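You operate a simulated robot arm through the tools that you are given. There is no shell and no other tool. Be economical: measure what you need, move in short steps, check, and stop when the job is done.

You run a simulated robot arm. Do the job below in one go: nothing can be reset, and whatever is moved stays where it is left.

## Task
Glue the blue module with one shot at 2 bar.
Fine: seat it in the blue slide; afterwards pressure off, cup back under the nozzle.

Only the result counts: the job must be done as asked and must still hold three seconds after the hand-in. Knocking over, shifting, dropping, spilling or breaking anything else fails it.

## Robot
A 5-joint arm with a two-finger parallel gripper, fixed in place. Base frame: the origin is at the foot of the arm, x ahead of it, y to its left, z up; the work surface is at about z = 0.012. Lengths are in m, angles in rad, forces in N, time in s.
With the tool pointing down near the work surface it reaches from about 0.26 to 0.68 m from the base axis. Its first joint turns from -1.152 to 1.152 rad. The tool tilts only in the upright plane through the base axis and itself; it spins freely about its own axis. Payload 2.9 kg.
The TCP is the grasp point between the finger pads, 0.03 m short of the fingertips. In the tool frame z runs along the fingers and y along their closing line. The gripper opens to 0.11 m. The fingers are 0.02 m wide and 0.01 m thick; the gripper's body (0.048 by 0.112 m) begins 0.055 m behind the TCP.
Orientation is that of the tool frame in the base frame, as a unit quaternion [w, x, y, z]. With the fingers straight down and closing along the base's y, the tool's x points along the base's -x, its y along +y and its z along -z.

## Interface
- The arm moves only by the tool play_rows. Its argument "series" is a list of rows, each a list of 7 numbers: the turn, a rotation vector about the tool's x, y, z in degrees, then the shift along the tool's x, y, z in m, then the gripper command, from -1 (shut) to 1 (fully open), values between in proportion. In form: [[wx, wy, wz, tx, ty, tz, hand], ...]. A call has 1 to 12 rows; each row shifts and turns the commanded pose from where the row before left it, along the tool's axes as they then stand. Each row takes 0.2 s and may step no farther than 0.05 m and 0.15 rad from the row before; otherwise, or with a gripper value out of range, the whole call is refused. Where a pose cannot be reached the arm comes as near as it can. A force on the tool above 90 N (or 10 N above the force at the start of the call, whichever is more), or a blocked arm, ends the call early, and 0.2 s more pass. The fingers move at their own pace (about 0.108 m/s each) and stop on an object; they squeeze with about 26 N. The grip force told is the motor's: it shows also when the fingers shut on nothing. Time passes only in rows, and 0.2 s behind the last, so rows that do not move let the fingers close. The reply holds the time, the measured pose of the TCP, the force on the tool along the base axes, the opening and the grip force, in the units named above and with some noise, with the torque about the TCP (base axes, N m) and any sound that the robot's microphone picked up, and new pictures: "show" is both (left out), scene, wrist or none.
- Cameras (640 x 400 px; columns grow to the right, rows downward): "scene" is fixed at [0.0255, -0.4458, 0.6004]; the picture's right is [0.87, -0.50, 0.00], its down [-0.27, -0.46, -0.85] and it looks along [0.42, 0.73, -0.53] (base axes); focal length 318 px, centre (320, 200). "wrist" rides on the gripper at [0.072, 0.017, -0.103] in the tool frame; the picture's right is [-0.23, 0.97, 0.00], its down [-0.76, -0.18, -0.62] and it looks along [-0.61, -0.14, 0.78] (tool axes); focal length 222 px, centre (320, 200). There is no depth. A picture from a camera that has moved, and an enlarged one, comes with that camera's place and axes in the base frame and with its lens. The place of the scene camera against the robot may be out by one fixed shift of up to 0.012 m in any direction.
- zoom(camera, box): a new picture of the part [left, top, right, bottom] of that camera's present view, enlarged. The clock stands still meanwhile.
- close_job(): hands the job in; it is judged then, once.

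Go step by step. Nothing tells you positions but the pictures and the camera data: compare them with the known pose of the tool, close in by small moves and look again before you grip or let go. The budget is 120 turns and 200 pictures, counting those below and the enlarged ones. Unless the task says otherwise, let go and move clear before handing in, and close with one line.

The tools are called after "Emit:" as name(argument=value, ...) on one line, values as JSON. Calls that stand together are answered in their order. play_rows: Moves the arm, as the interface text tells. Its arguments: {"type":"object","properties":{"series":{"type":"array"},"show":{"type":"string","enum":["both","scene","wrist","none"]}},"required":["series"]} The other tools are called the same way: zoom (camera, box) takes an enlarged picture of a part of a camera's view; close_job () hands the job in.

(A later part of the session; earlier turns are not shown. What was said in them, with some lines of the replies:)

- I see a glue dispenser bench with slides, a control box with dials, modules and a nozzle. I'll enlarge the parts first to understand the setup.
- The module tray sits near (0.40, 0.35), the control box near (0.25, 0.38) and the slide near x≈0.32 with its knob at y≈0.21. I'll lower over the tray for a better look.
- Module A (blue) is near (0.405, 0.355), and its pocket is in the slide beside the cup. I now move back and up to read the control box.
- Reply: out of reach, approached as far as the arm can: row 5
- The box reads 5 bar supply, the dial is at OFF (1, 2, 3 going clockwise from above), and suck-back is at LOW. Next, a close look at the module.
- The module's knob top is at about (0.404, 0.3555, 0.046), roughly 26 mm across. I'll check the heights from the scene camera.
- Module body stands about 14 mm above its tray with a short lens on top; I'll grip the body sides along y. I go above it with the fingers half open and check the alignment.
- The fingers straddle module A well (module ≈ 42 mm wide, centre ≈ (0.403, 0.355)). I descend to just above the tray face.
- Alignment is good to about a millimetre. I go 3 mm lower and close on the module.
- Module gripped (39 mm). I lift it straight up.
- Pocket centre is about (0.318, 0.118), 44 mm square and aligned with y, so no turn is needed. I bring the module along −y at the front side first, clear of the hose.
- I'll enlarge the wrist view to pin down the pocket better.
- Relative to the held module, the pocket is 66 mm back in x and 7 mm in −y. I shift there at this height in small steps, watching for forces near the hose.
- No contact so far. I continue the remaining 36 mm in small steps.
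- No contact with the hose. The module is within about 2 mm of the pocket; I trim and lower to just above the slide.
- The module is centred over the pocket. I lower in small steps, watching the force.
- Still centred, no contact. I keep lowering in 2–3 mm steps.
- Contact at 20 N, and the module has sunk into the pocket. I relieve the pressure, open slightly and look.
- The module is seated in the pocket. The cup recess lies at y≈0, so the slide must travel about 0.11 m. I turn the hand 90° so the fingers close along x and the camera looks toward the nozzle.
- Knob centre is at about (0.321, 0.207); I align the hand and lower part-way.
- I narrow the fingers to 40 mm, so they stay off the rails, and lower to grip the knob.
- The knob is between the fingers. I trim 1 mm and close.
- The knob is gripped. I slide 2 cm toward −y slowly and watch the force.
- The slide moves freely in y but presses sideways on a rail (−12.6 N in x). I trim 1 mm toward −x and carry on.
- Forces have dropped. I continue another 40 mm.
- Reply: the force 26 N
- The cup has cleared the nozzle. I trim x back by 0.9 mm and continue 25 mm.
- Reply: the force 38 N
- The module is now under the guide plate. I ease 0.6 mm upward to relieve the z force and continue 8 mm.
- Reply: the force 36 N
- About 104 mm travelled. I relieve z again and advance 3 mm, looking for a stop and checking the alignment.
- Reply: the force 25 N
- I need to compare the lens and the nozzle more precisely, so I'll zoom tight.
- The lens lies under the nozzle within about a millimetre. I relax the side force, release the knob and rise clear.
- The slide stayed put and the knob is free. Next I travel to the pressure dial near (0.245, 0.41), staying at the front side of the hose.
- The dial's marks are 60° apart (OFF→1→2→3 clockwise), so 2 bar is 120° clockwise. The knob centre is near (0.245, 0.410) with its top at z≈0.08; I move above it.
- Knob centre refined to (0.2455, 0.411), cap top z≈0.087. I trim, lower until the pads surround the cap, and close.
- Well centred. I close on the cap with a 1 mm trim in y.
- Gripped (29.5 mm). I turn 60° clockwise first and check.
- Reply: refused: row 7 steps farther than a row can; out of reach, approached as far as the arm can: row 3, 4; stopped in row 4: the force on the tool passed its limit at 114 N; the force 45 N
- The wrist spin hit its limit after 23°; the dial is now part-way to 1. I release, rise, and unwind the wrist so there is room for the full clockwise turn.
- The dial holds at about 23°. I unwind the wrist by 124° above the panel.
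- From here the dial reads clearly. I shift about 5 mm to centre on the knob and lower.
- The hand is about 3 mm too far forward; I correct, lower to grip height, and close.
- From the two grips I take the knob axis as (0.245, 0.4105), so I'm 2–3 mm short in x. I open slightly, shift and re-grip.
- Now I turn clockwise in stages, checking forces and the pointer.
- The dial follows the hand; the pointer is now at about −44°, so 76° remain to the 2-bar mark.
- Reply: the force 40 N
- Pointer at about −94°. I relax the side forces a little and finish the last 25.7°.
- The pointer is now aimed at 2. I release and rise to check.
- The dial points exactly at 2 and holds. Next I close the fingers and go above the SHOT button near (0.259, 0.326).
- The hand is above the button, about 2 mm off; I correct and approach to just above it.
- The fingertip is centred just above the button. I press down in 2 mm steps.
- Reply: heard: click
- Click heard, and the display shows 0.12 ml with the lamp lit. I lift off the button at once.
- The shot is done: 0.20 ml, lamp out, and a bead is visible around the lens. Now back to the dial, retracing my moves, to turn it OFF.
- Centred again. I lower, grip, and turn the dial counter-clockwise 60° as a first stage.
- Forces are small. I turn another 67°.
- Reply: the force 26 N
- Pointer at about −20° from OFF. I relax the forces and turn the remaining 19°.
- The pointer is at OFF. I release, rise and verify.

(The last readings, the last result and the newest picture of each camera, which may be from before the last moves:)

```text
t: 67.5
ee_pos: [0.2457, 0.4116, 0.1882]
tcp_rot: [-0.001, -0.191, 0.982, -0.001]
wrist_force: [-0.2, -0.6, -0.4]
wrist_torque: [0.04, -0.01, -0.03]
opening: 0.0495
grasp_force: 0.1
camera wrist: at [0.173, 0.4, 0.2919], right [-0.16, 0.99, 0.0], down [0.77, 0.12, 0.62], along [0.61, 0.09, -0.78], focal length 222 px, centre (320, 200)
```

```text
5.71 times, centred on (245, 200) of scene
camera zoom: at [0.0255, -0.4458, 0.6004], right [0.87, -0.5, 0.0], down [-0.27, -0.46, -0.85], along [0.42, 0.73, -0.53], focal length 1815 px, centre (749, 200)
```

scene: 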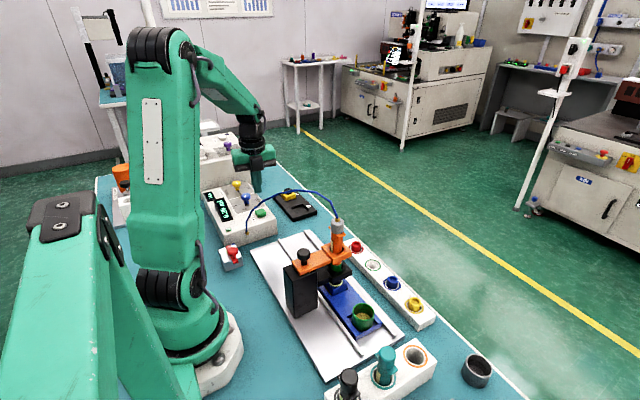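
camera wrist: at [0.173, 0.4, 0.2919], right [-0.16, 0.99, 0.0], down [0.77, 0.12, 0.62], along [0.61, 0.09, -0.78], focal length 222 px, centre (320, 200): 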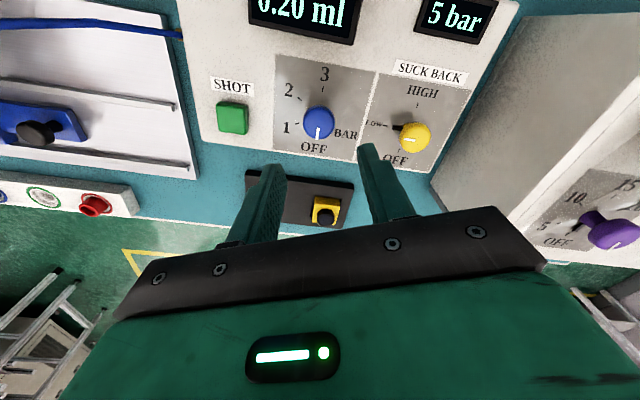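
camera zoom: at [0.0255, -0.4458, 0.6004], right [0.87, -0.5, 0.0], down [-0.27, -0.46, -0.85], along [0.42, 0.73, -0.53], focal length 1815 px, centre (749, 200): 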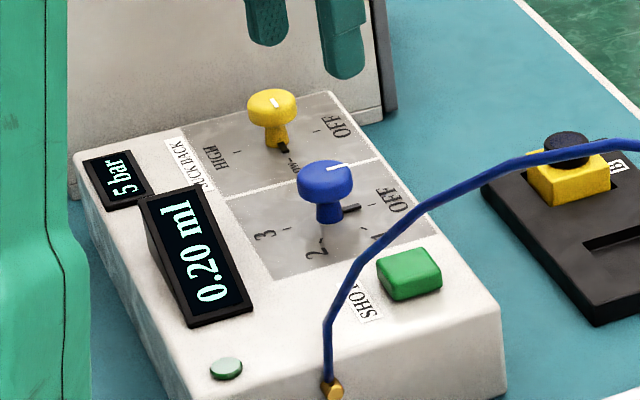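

Dial is at OFF, display stays 0.20 ml. I turn the hand back by 112° and return to the slide knob.

Emit:
play_rows(series=[[0, 0, 8.55, 0, 0, -0.002, -0.1], [0, 0, 8.55, 0, 0, 0, -0.1], [0, 0, 8.55, 0, 0, 0, -0.1], [0, 0, 8.55, 0, 0, 0, -0.1], [0, 0, 8.55, 0, 0, 0, -0.1], [0, 0, 8.55, 0, 0, 0, -0.1], [0, 0, 8.55, 0, 0, 0, -0.1], [0, 0, 8.55, 0, 0, 0, -0.1], [0, 0, 8.55, 0, 0, 0, -0.1], [0, 0, 8.55, 0, 0, 0, -0.1], [0, 0, 8.55, 0, 0, 0, -0.1], [0, 0, 8.55, 0, 0, 0, -0.1]], show="none")

Emit:
play_rows(series=[[0, 0, 8.55, 0, 0, 0, -0.1], [0, 0, 0.85, 0, 0.03, 0, -0.1], [0, 0, 0, 0, 0.04, 0, -0.1], [0, 0, 0, -0.045, 0.004, 0, -0.1], [0, 0, 0, -0.045, 0, 0, -0.1], [0, 0, 0, -0.045, 0, 0, -0.1], [0, 0, 0, -0.045, 0, 0, -0.1], [0, 0, 0, -0.045, 0, 0, -0.1], [0, 0, 0, -0.045, 0, 0.02, -0.1], [0, 0, 0, -0.04, 0, 0.02, -0.1], [0, 0, 0, 0, 0, 0, -0.1]])

Emit:
zoom(camera="wrist", box=[200, 50, 440, 200])

```text
t: 70.1
ee_pos: [0.2464, 0.4105, 0.1905]
tcp_rot: [0.001, 0.647, 0.763, -0.002]
wrist_force: [0.4, -0.4, -0.2]
wrist_torque: [0.01, -0.03, -0.01]
opening: 0.0497
grasp_force: 0.2
```

```text
t: 72.5
ee_pos: [0.3216, 0.0994, 0.152]
tcp_rot: [-0.002, 0.707, 0.707, -0.001]
wrist_force: [0.1, -0.5, -0.1]
wrist_torque: [0.02, 0.02, -0.01]
opening: 0.0494
grasp_force: 0.0
camera wrist: at [0.3391, 0.1733, 0.2547], right [0.97, -0.23, 0.0], down [-0.17, -0.76, 0.62], along [-0.14, -0.61, -0.78], focal length 222 px, centre (320, 200)
```

scene: 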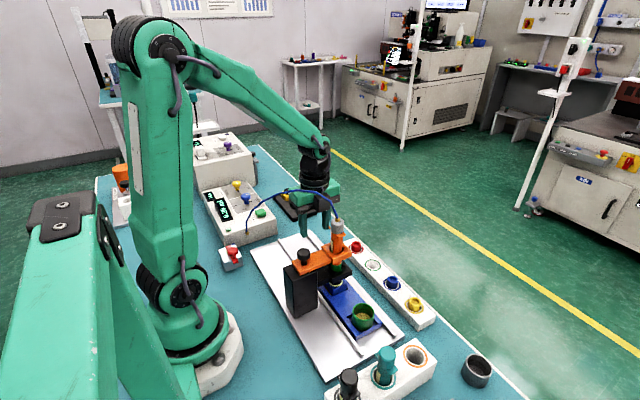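
wrist: 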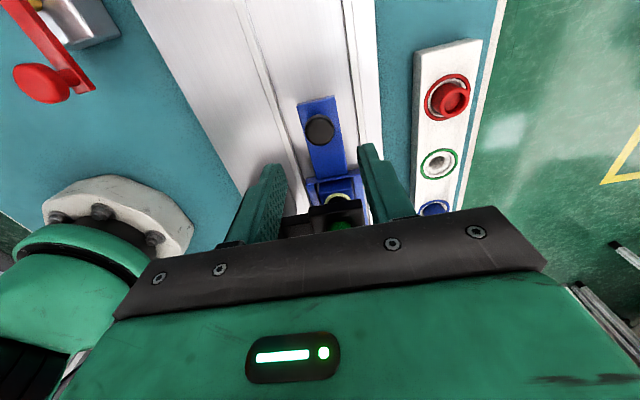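

```text
2.67 times, centred on (320, 125) of wrist
camera zoom: at [0.3391, 0.1733, 0.2547], right [0.97, -0.23, 0.0], down [-0.17, -0.76, 0.62], along [-0.14, -0.61, -0.78], focal length 592 px, centre (320, 400)
```

zoom: 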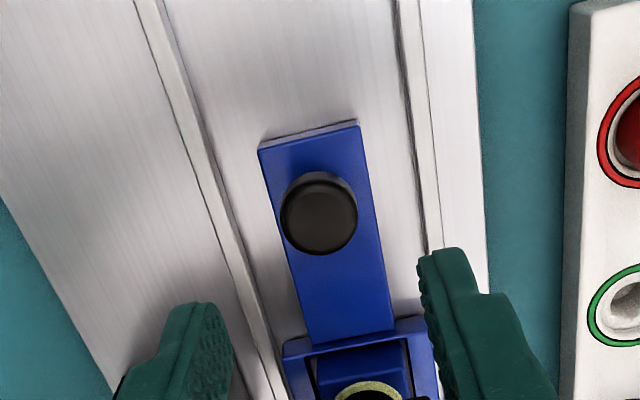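

Knob at (0.3205, 0.0977). I correct, narrow the fingers to 40 mm and lower part-way.

Emit:
play_rows(series=[[0, 0, 0, -0.0033, -0.001, 0.03, -0.27], [0, 0, 0, 0, 0, 0.03, -0.27], [0, 0, 0, 0, 0, 0.012, -0.27], [0, 0, 0, 0, 0, 0, -0.27]], show="wrist")

Emit:
zoom(camera="wrist", box=[220, 80, 420, 205])

```text
t: 73.5
ee_pos: [0.3197, 0.0988, 0.0797]
tcp_rot: [-0.001, 0.706, 0.708, 0.0]
wrist_force: [-0.6, 0.6, -0.4]
wrist_torque: [0.0, 0.03, -0.01]
opening: 0.0397
grasp_force: 0.1
camera wrist: at [0.3371, 0.1705, 0.1823], right [0.97, -0.23, 0.0], down [-0.17, -0.76, 0.62], along [-0.14, -0.61, -0.78], focal length 222 px, centre (320, 200)
```

wrist: 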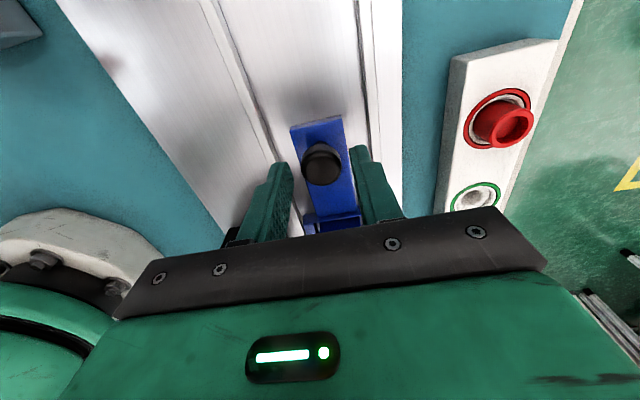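

```text
3.20 times, centred on (320, 142) of wrist
camera zoom: at [0.3371, 0.1705, 0.1823], right [0.97, -0.23, 0.0], down [-0.17, -0.76, 0.62], along [-0.14, -0.61, -0.78], focal length 711 px, centre (320, 384)
```

zoom: 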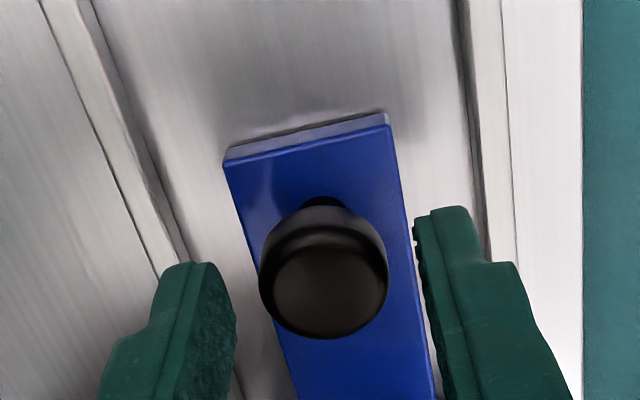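

Centred. I lower the last 15 mm and grip the knob.

Emit:
play_rows(series=[[0, 0, 0, 0, 0, 0.008, -0.27], [0, 0, 0, 0, 0, 0.007, -0.27], [0, 0, 0, 0, 0, 0, -0.45], [0, 0, 0, 0, 0, 0, -0.8], [0, 0, 0, 0, 0, 0, -1], [0, 0, 0, 0, 0, 0, -1]], show="none")

Emit:
play_rows(series=[[0, 0, 0, 0.004, 0, 0, -1], [0, 0, 0, 0.005, 0, 0, -1], [0, 0, 0, 0.005, 0, 0, -1], [0, 0, 0, 0.005, 0, 0, -1], [0, 0, 0, 0, 0, 0, -1]], show="none")

```text
t: 74.9
ee_pos: [0.3202, 0.0978, 0.0642]
tcp_rot: [0.0, 0.706, 0.708, 0.0]
wrist_force: [10.4, -1.4, -7.2]
wrist_torque: [0.01, -0.25, 0.06]
opening: 0.0272
grasp_force: 45.4
```

```text
t: 76.1
ee_pos: [0.3192, 0.1171, 0.0635]
tcp_rot: [0.001, 0.706, 0.708, 0.001]
wrist_force: [23.3, 0.0, -21.9]
wrist_torque: [-0.2, -0.33, 0.0]
opening: 0.0269
grasp_force: 45.2
```

The slide follows; I relieve x and z and go on.

Emit:
play_rows(series=[[0, 0, 0, 0.004, 0.0008, 0.0004, -1], [0, 0, 0, 0.006, 0, 0, -1], [0, 0, 0, 0.006, 0, 0, -1], [0, 0, 0, 0.006, 0, 0, -1], [0, 0, 0, 0.006, 0, 0, -1], [0, 0, 0, 0, 0, 0, -1]], show="scene")

Emit:
zoom(camera="scene", box=[280, 220, 380, 320])

```text
t: 77.5
ee_pos: [0.3198, 0.1451, 0.0649]
tcp_rot: [0.0, 0.706, 0.708, 0.0]
wrist_force: [18.0, 0.4, -18.2]
wrist_torque: [0.11, -0.36, -0.01]
opening: 0.0272
grasp_force: 45.4
```

scene: 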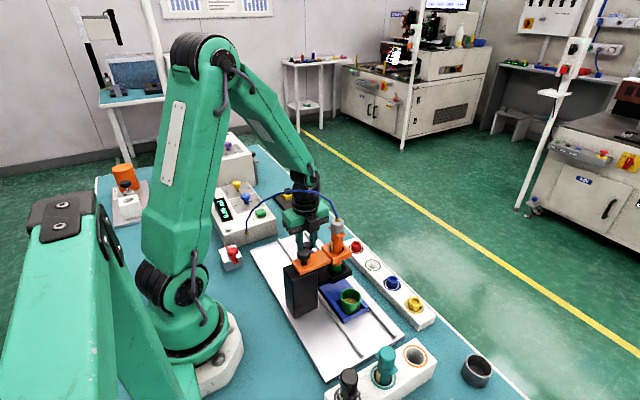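

```text
4.00 times, centred on (330, 270) of scene
camera zoom: at [0.0256, -0.4458, 0.6005], right [0.87, -0.5, 0.0], down [-0.27, -0.46, -0.85], along [0.42, 0.73, -0.53], focal length 1270 px, centre (280, -80)
```

zoom: 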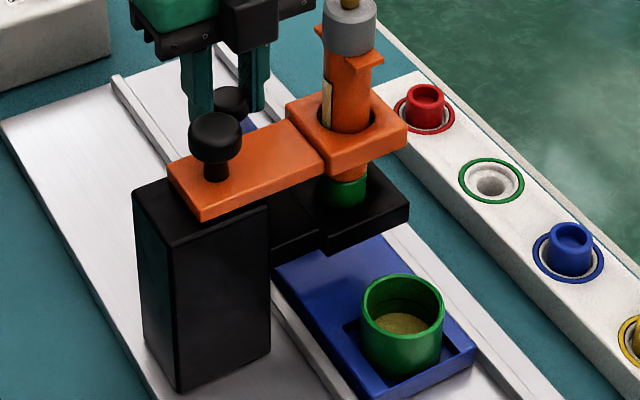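

Working well. I continue with a slight trim.

Emit:
play_rows(series=[[0, 0, 0, 0.005, 0.0007, 0.0004, -1], [0, 0, 0, 0.006, 0, 0, -1], [0, 0, 0, 0.006, 0, 0, -1], [0, 0, 0, 0.006, 0, 0, -1], [0, 0, 0, 0.006, 0, 0, -1], [0, 0, 0, 0.006, 0, 0, -1], [0, 0, 0, 0, 0, 0, -1]], show="none")

```text
t: 79.1
ee_pos: [0.3205, 0.1785, 0.0636]
tcp_rot: [0.0, 0.707, 0.708, -0.003]
wrist_force: [-13.6, 0.5, 37.2]
wrist_torque: [-0.12, 0.33, -0.05]
opening: 0.027
grasp_force: 44.9
```

Emit:
play_rows(series=[[0, 0, 0, 0.004, -0.0005, -0.0008, -1], [0, 0, 0, 0.006, 0, 0, -1], [0, 0, 0, 0.006, 0, 0, -1], [0, 0, 0, 0.004, 0, 0, -1], [0, 0, 0, 0, 0, 0, -1]], show="scene")

Emit:
zoom(camera="scene", box=[280, 220, 376, 310])

```text
t: 80.3
ee_pos: [0.3194, 0.2, 0.0627]
tcp_rot: [0.0, 0.706, 0.708, -0.002]
wrist_force: [2.2, 0.1, -7.4]
wrist_torque: [0.07, -0.04, 0.02]
opening: 0.0269
grasp_force: 45.5
```

scene: 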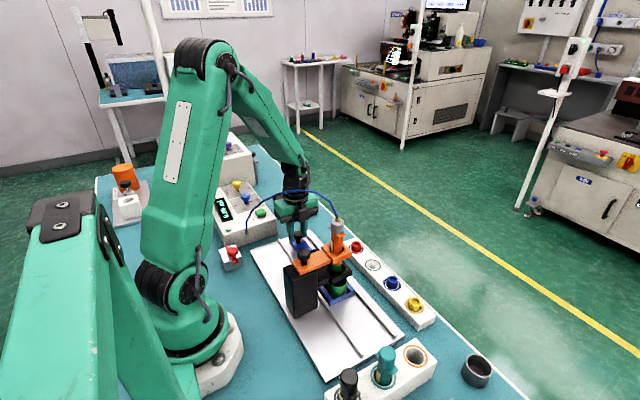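

```text
4.44 times, centred on (328, 265) of scene
camera zoom: at [0.0256, -0.4458, 0.6005], right [0.87, -0.5, 0.0], down [-0.27, -0.46, -0.85], along [0.42, 0.73, -0.53], focal length 1412 px, centre (284, -89)
```

zoom: 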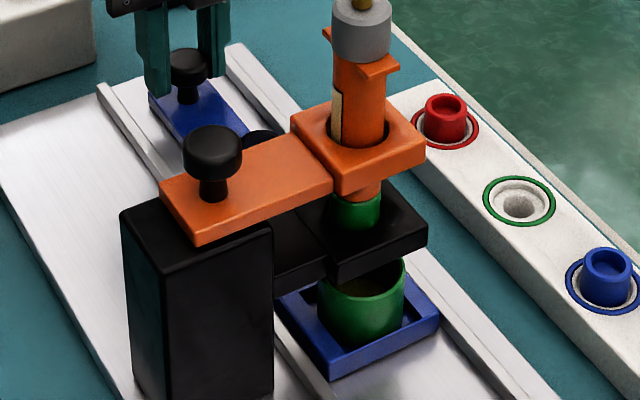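

The slide's corner is 12 px short of its starting place, about 6 mm. I finish that distance.

Emit:
play_rows(series=[[0, 0, 0, 0.003, 0, 0, -1], [0, 0, 0, 0.0025, 0, 0, -1], [0, 0, 0, 0, 0, 0, -1]], show="none")

Emit:
zoom(camera="scene", box=[280, 220, 376, 310])

```text
t: 81.1
ee_pos: [0.3207, 0.2061, 0.0636]
tcp_rot: [0.0, 0.707, 0.708, -0.003]
wrist_force: [6.5, 2.4, -27.2]
wrist_torque: [-0.03, -0.09, -0.04]
opening: 0.0272
grasp_force: 45.0
```

```text
4.44 times, centred on (328, 265) of scene
camera zoom: at [0.0256, -0.4458, 0.6005], right [0.87, -0.5, 0.0], down [-0.27, -0.46, -0.85], along [0.42, 0.73, -0.53], focal length 1412 px, centre (284, -89)
```

zoom: 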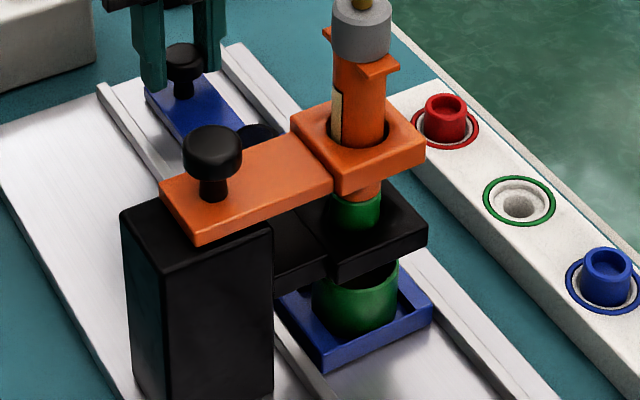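

About 1.3 mm short of the starting place. One more small nudge, then I release.

Emit:
play_rows(series=[[0, 0, 0, 0.0013, 0.0002, 0.0005, -1], [0, 0, 0, 0, 0, 0, -1]], show="none")

Emit:
zoom(camera="scene", box=[280, 220, 376, 310])

```text
t: 81.7
ee_pos: [0.3201, 0.206, 0.0634]
tcp_rot: [0.0, 0.706, 0.708, -0.001]
wrist_force: [8.0, 1.5, -33.5]
wrist_torque: [0.06, -0.12, -0.02]
opening: 0.027
grasp_force: 45.1
```

```text
4.44 times, centred on (328, 265) of scene
camera zoom: at [0.0257, -0.4457, 0.6005], right [0.87, -0.5, 0.0], down [-0.27, -0.46, -0.85], along [0.42, 0.73, -0.53], focal length 1412 px, centre (284, -89)
```

zoom: 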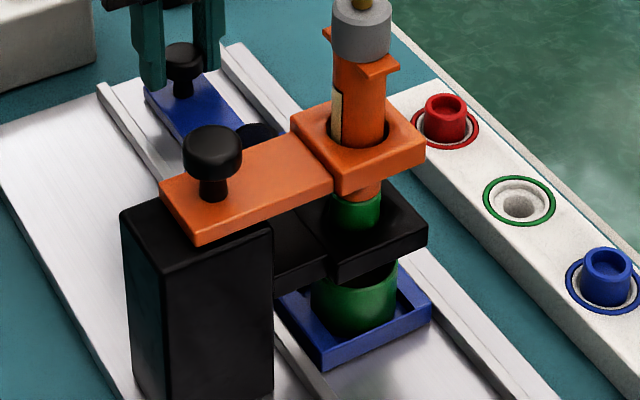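

The slide is back at its start, within a millimetre, with the cup under the nozzle. I release and rise clear.

Emit:
play_rows(series=[[0, 0, 0, 0, 0.0003, 0.0006, -1], [0, 0, 0, 0, 0, 0, -0.45], [0, 0, 0, 0, 0, 0, -0.27], [0, 0, 0, 0, 0, 0, -0.27], [0, 0, 0, 0, 0, -0.02, -0.27], [0, 0, 0, 0, 0, -0.03, -0.27], [0, 0, 0, 0, 0, -0.03, -0.27], [0, 0, 0, 0.04, 0, -0.02, -0.27], [0, 0, 0, 0.04, 0, -0.02, 0], [0, 0, 0, 0, 0, 0, 0]])

Emit:
zoom(camera="scene", box=[270, 210, 376, 310])

Emit:
zoom(camera="wrist", box=[240, 60, 440, 220])

Emit:
zoom(camera="scene", box=[200, 165, 290, 245])

```text
t: 83.9
ee_pos: [0.3204, 0.2882, 0.1829]
tcp_rot: [0.0, 0.707, 0.708, -0.001]
wrist_force: [0.9, 0.0, 0.6]
wrist_torque: [-0.02, 0.02, -0.01]
opening: 0.0546
grasp_force: 0.1
camera wrist: at [0.3377, 0.3602, 0.2866], right [0.97, -0.23, 0.0], down [-0.17, -0.76, 0.63], along [-0.14, -0.61, -0.78], focal length 222 px, centre (320, 200)
```

scene: 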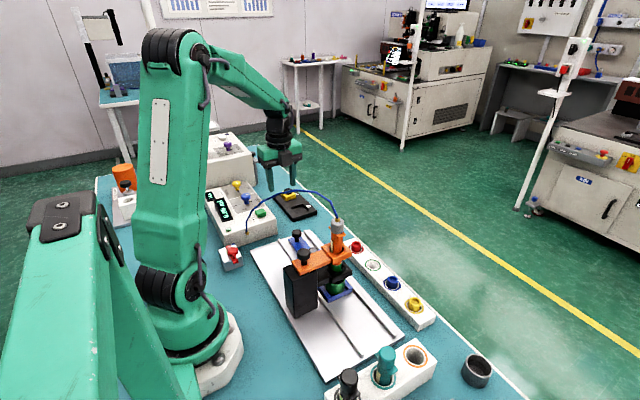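
wrist: 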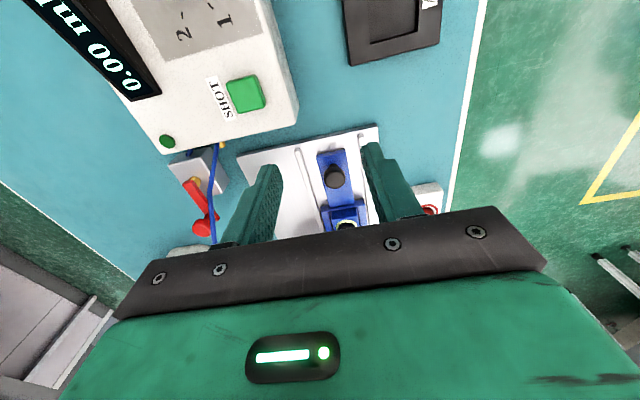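

```text
4.00 times, centred on (323, 260) of scene
camera zoom: at [0.0255, -0.4458, 0.6004], right [0.87, -0.5, 0.0], down [-0.27, -0.46, -0.85], along [0.42, 0.73, -0.53], focal length 1270 px, centre (308, -40)
```

zoom: 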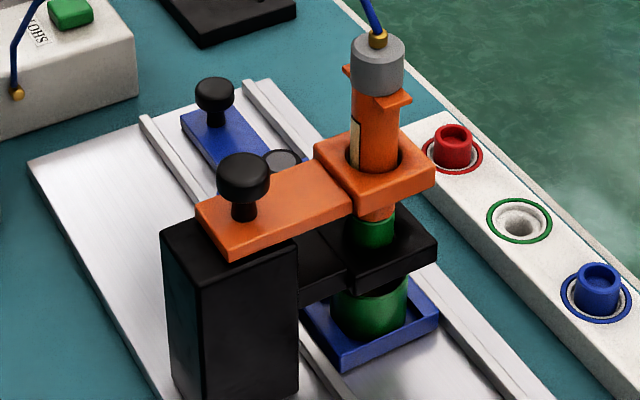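

```text
2.50 times, centred on (340, 140) of wrist
camera zoom: at [0.3377, 0.3602, 0.2866], right [0.97, -0.23, 0.0], down [-0.17, -0.76, 0.63], along [-0.14, -0.61, -0.78], focal length 555 px, centre (270, 350)
```

zoom: 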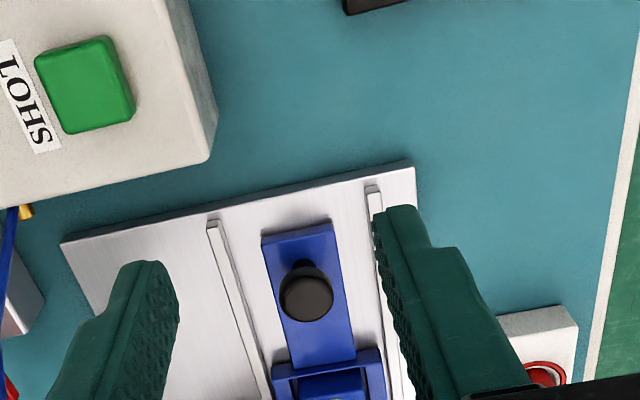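

```text
5.00 times, centred on (245, 205) of scene
camera zoom: at [0.0255, -0.4458, 0.6004], right [0.87, -0.5, 0.0], down [-0.27, -0.46, -0.85], along [0.42, 0.73, -0.53], focal length 1588 px, centre (695, 175)
```

zoom: 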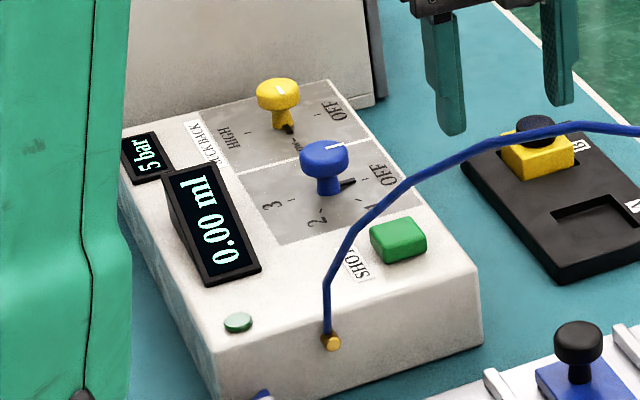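

All looks right; I take one last look at the module in its pocket.

Emit:
play_rows(series=[[0, 0, 0, -0.045, 0, 0, 0], [0, 0, 0, -0.045, 0, 0, 0], [0, 0, 0, -0.02, 0, 0, 0], [0, 0, 0, 0, 0, 0, 0]], show="none")

Emit:
zoom(camera="wrist", box=[240, 100, 440, 225])

```text
t: 84.9
ee_pos: [0.3221, 0.1765, 0.1843]
tcp_rot: [-0.001, 0.706, 0.708, -0.002]
wrist_force: [0.3, -0.5, 0.1]
wrist_torque: [-0.01, 0.01, 0.0]
opening: 0.055
grasp_force: 0.0
```

```text
3.20 times, centred on (340, 162) of wrist
camera zoom: at [0.3393, 0.2496, 0.2874], right [0.97, -0.23, 0.0], down [-0.17, -0.76, 0.62], along [-0.14, -0.61, -0.78], focal length 711 px, centre (256, 320)
```

zoom: 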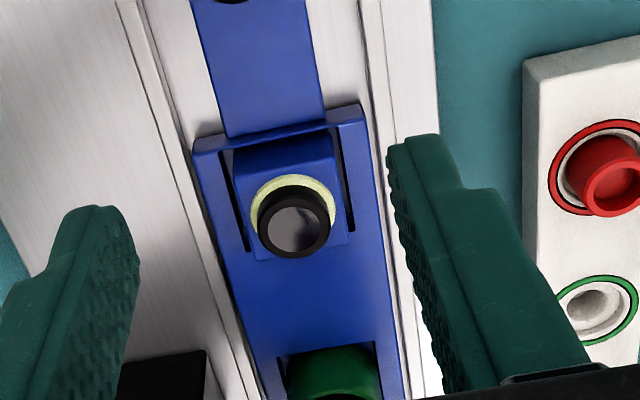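

The module sits level in its pocket with an even glue ring around the lens. Pressure is off, the cup is back under the nozzle and the arm is clear, so I hand in.

Emit:
close_job()

```text
The job is handed in.
```

The blue module is seated in the blue slide and glued with one shot at 2 bar (0.20 ml). The pressure dial is back at OFF and the cup is back under the nozzle.
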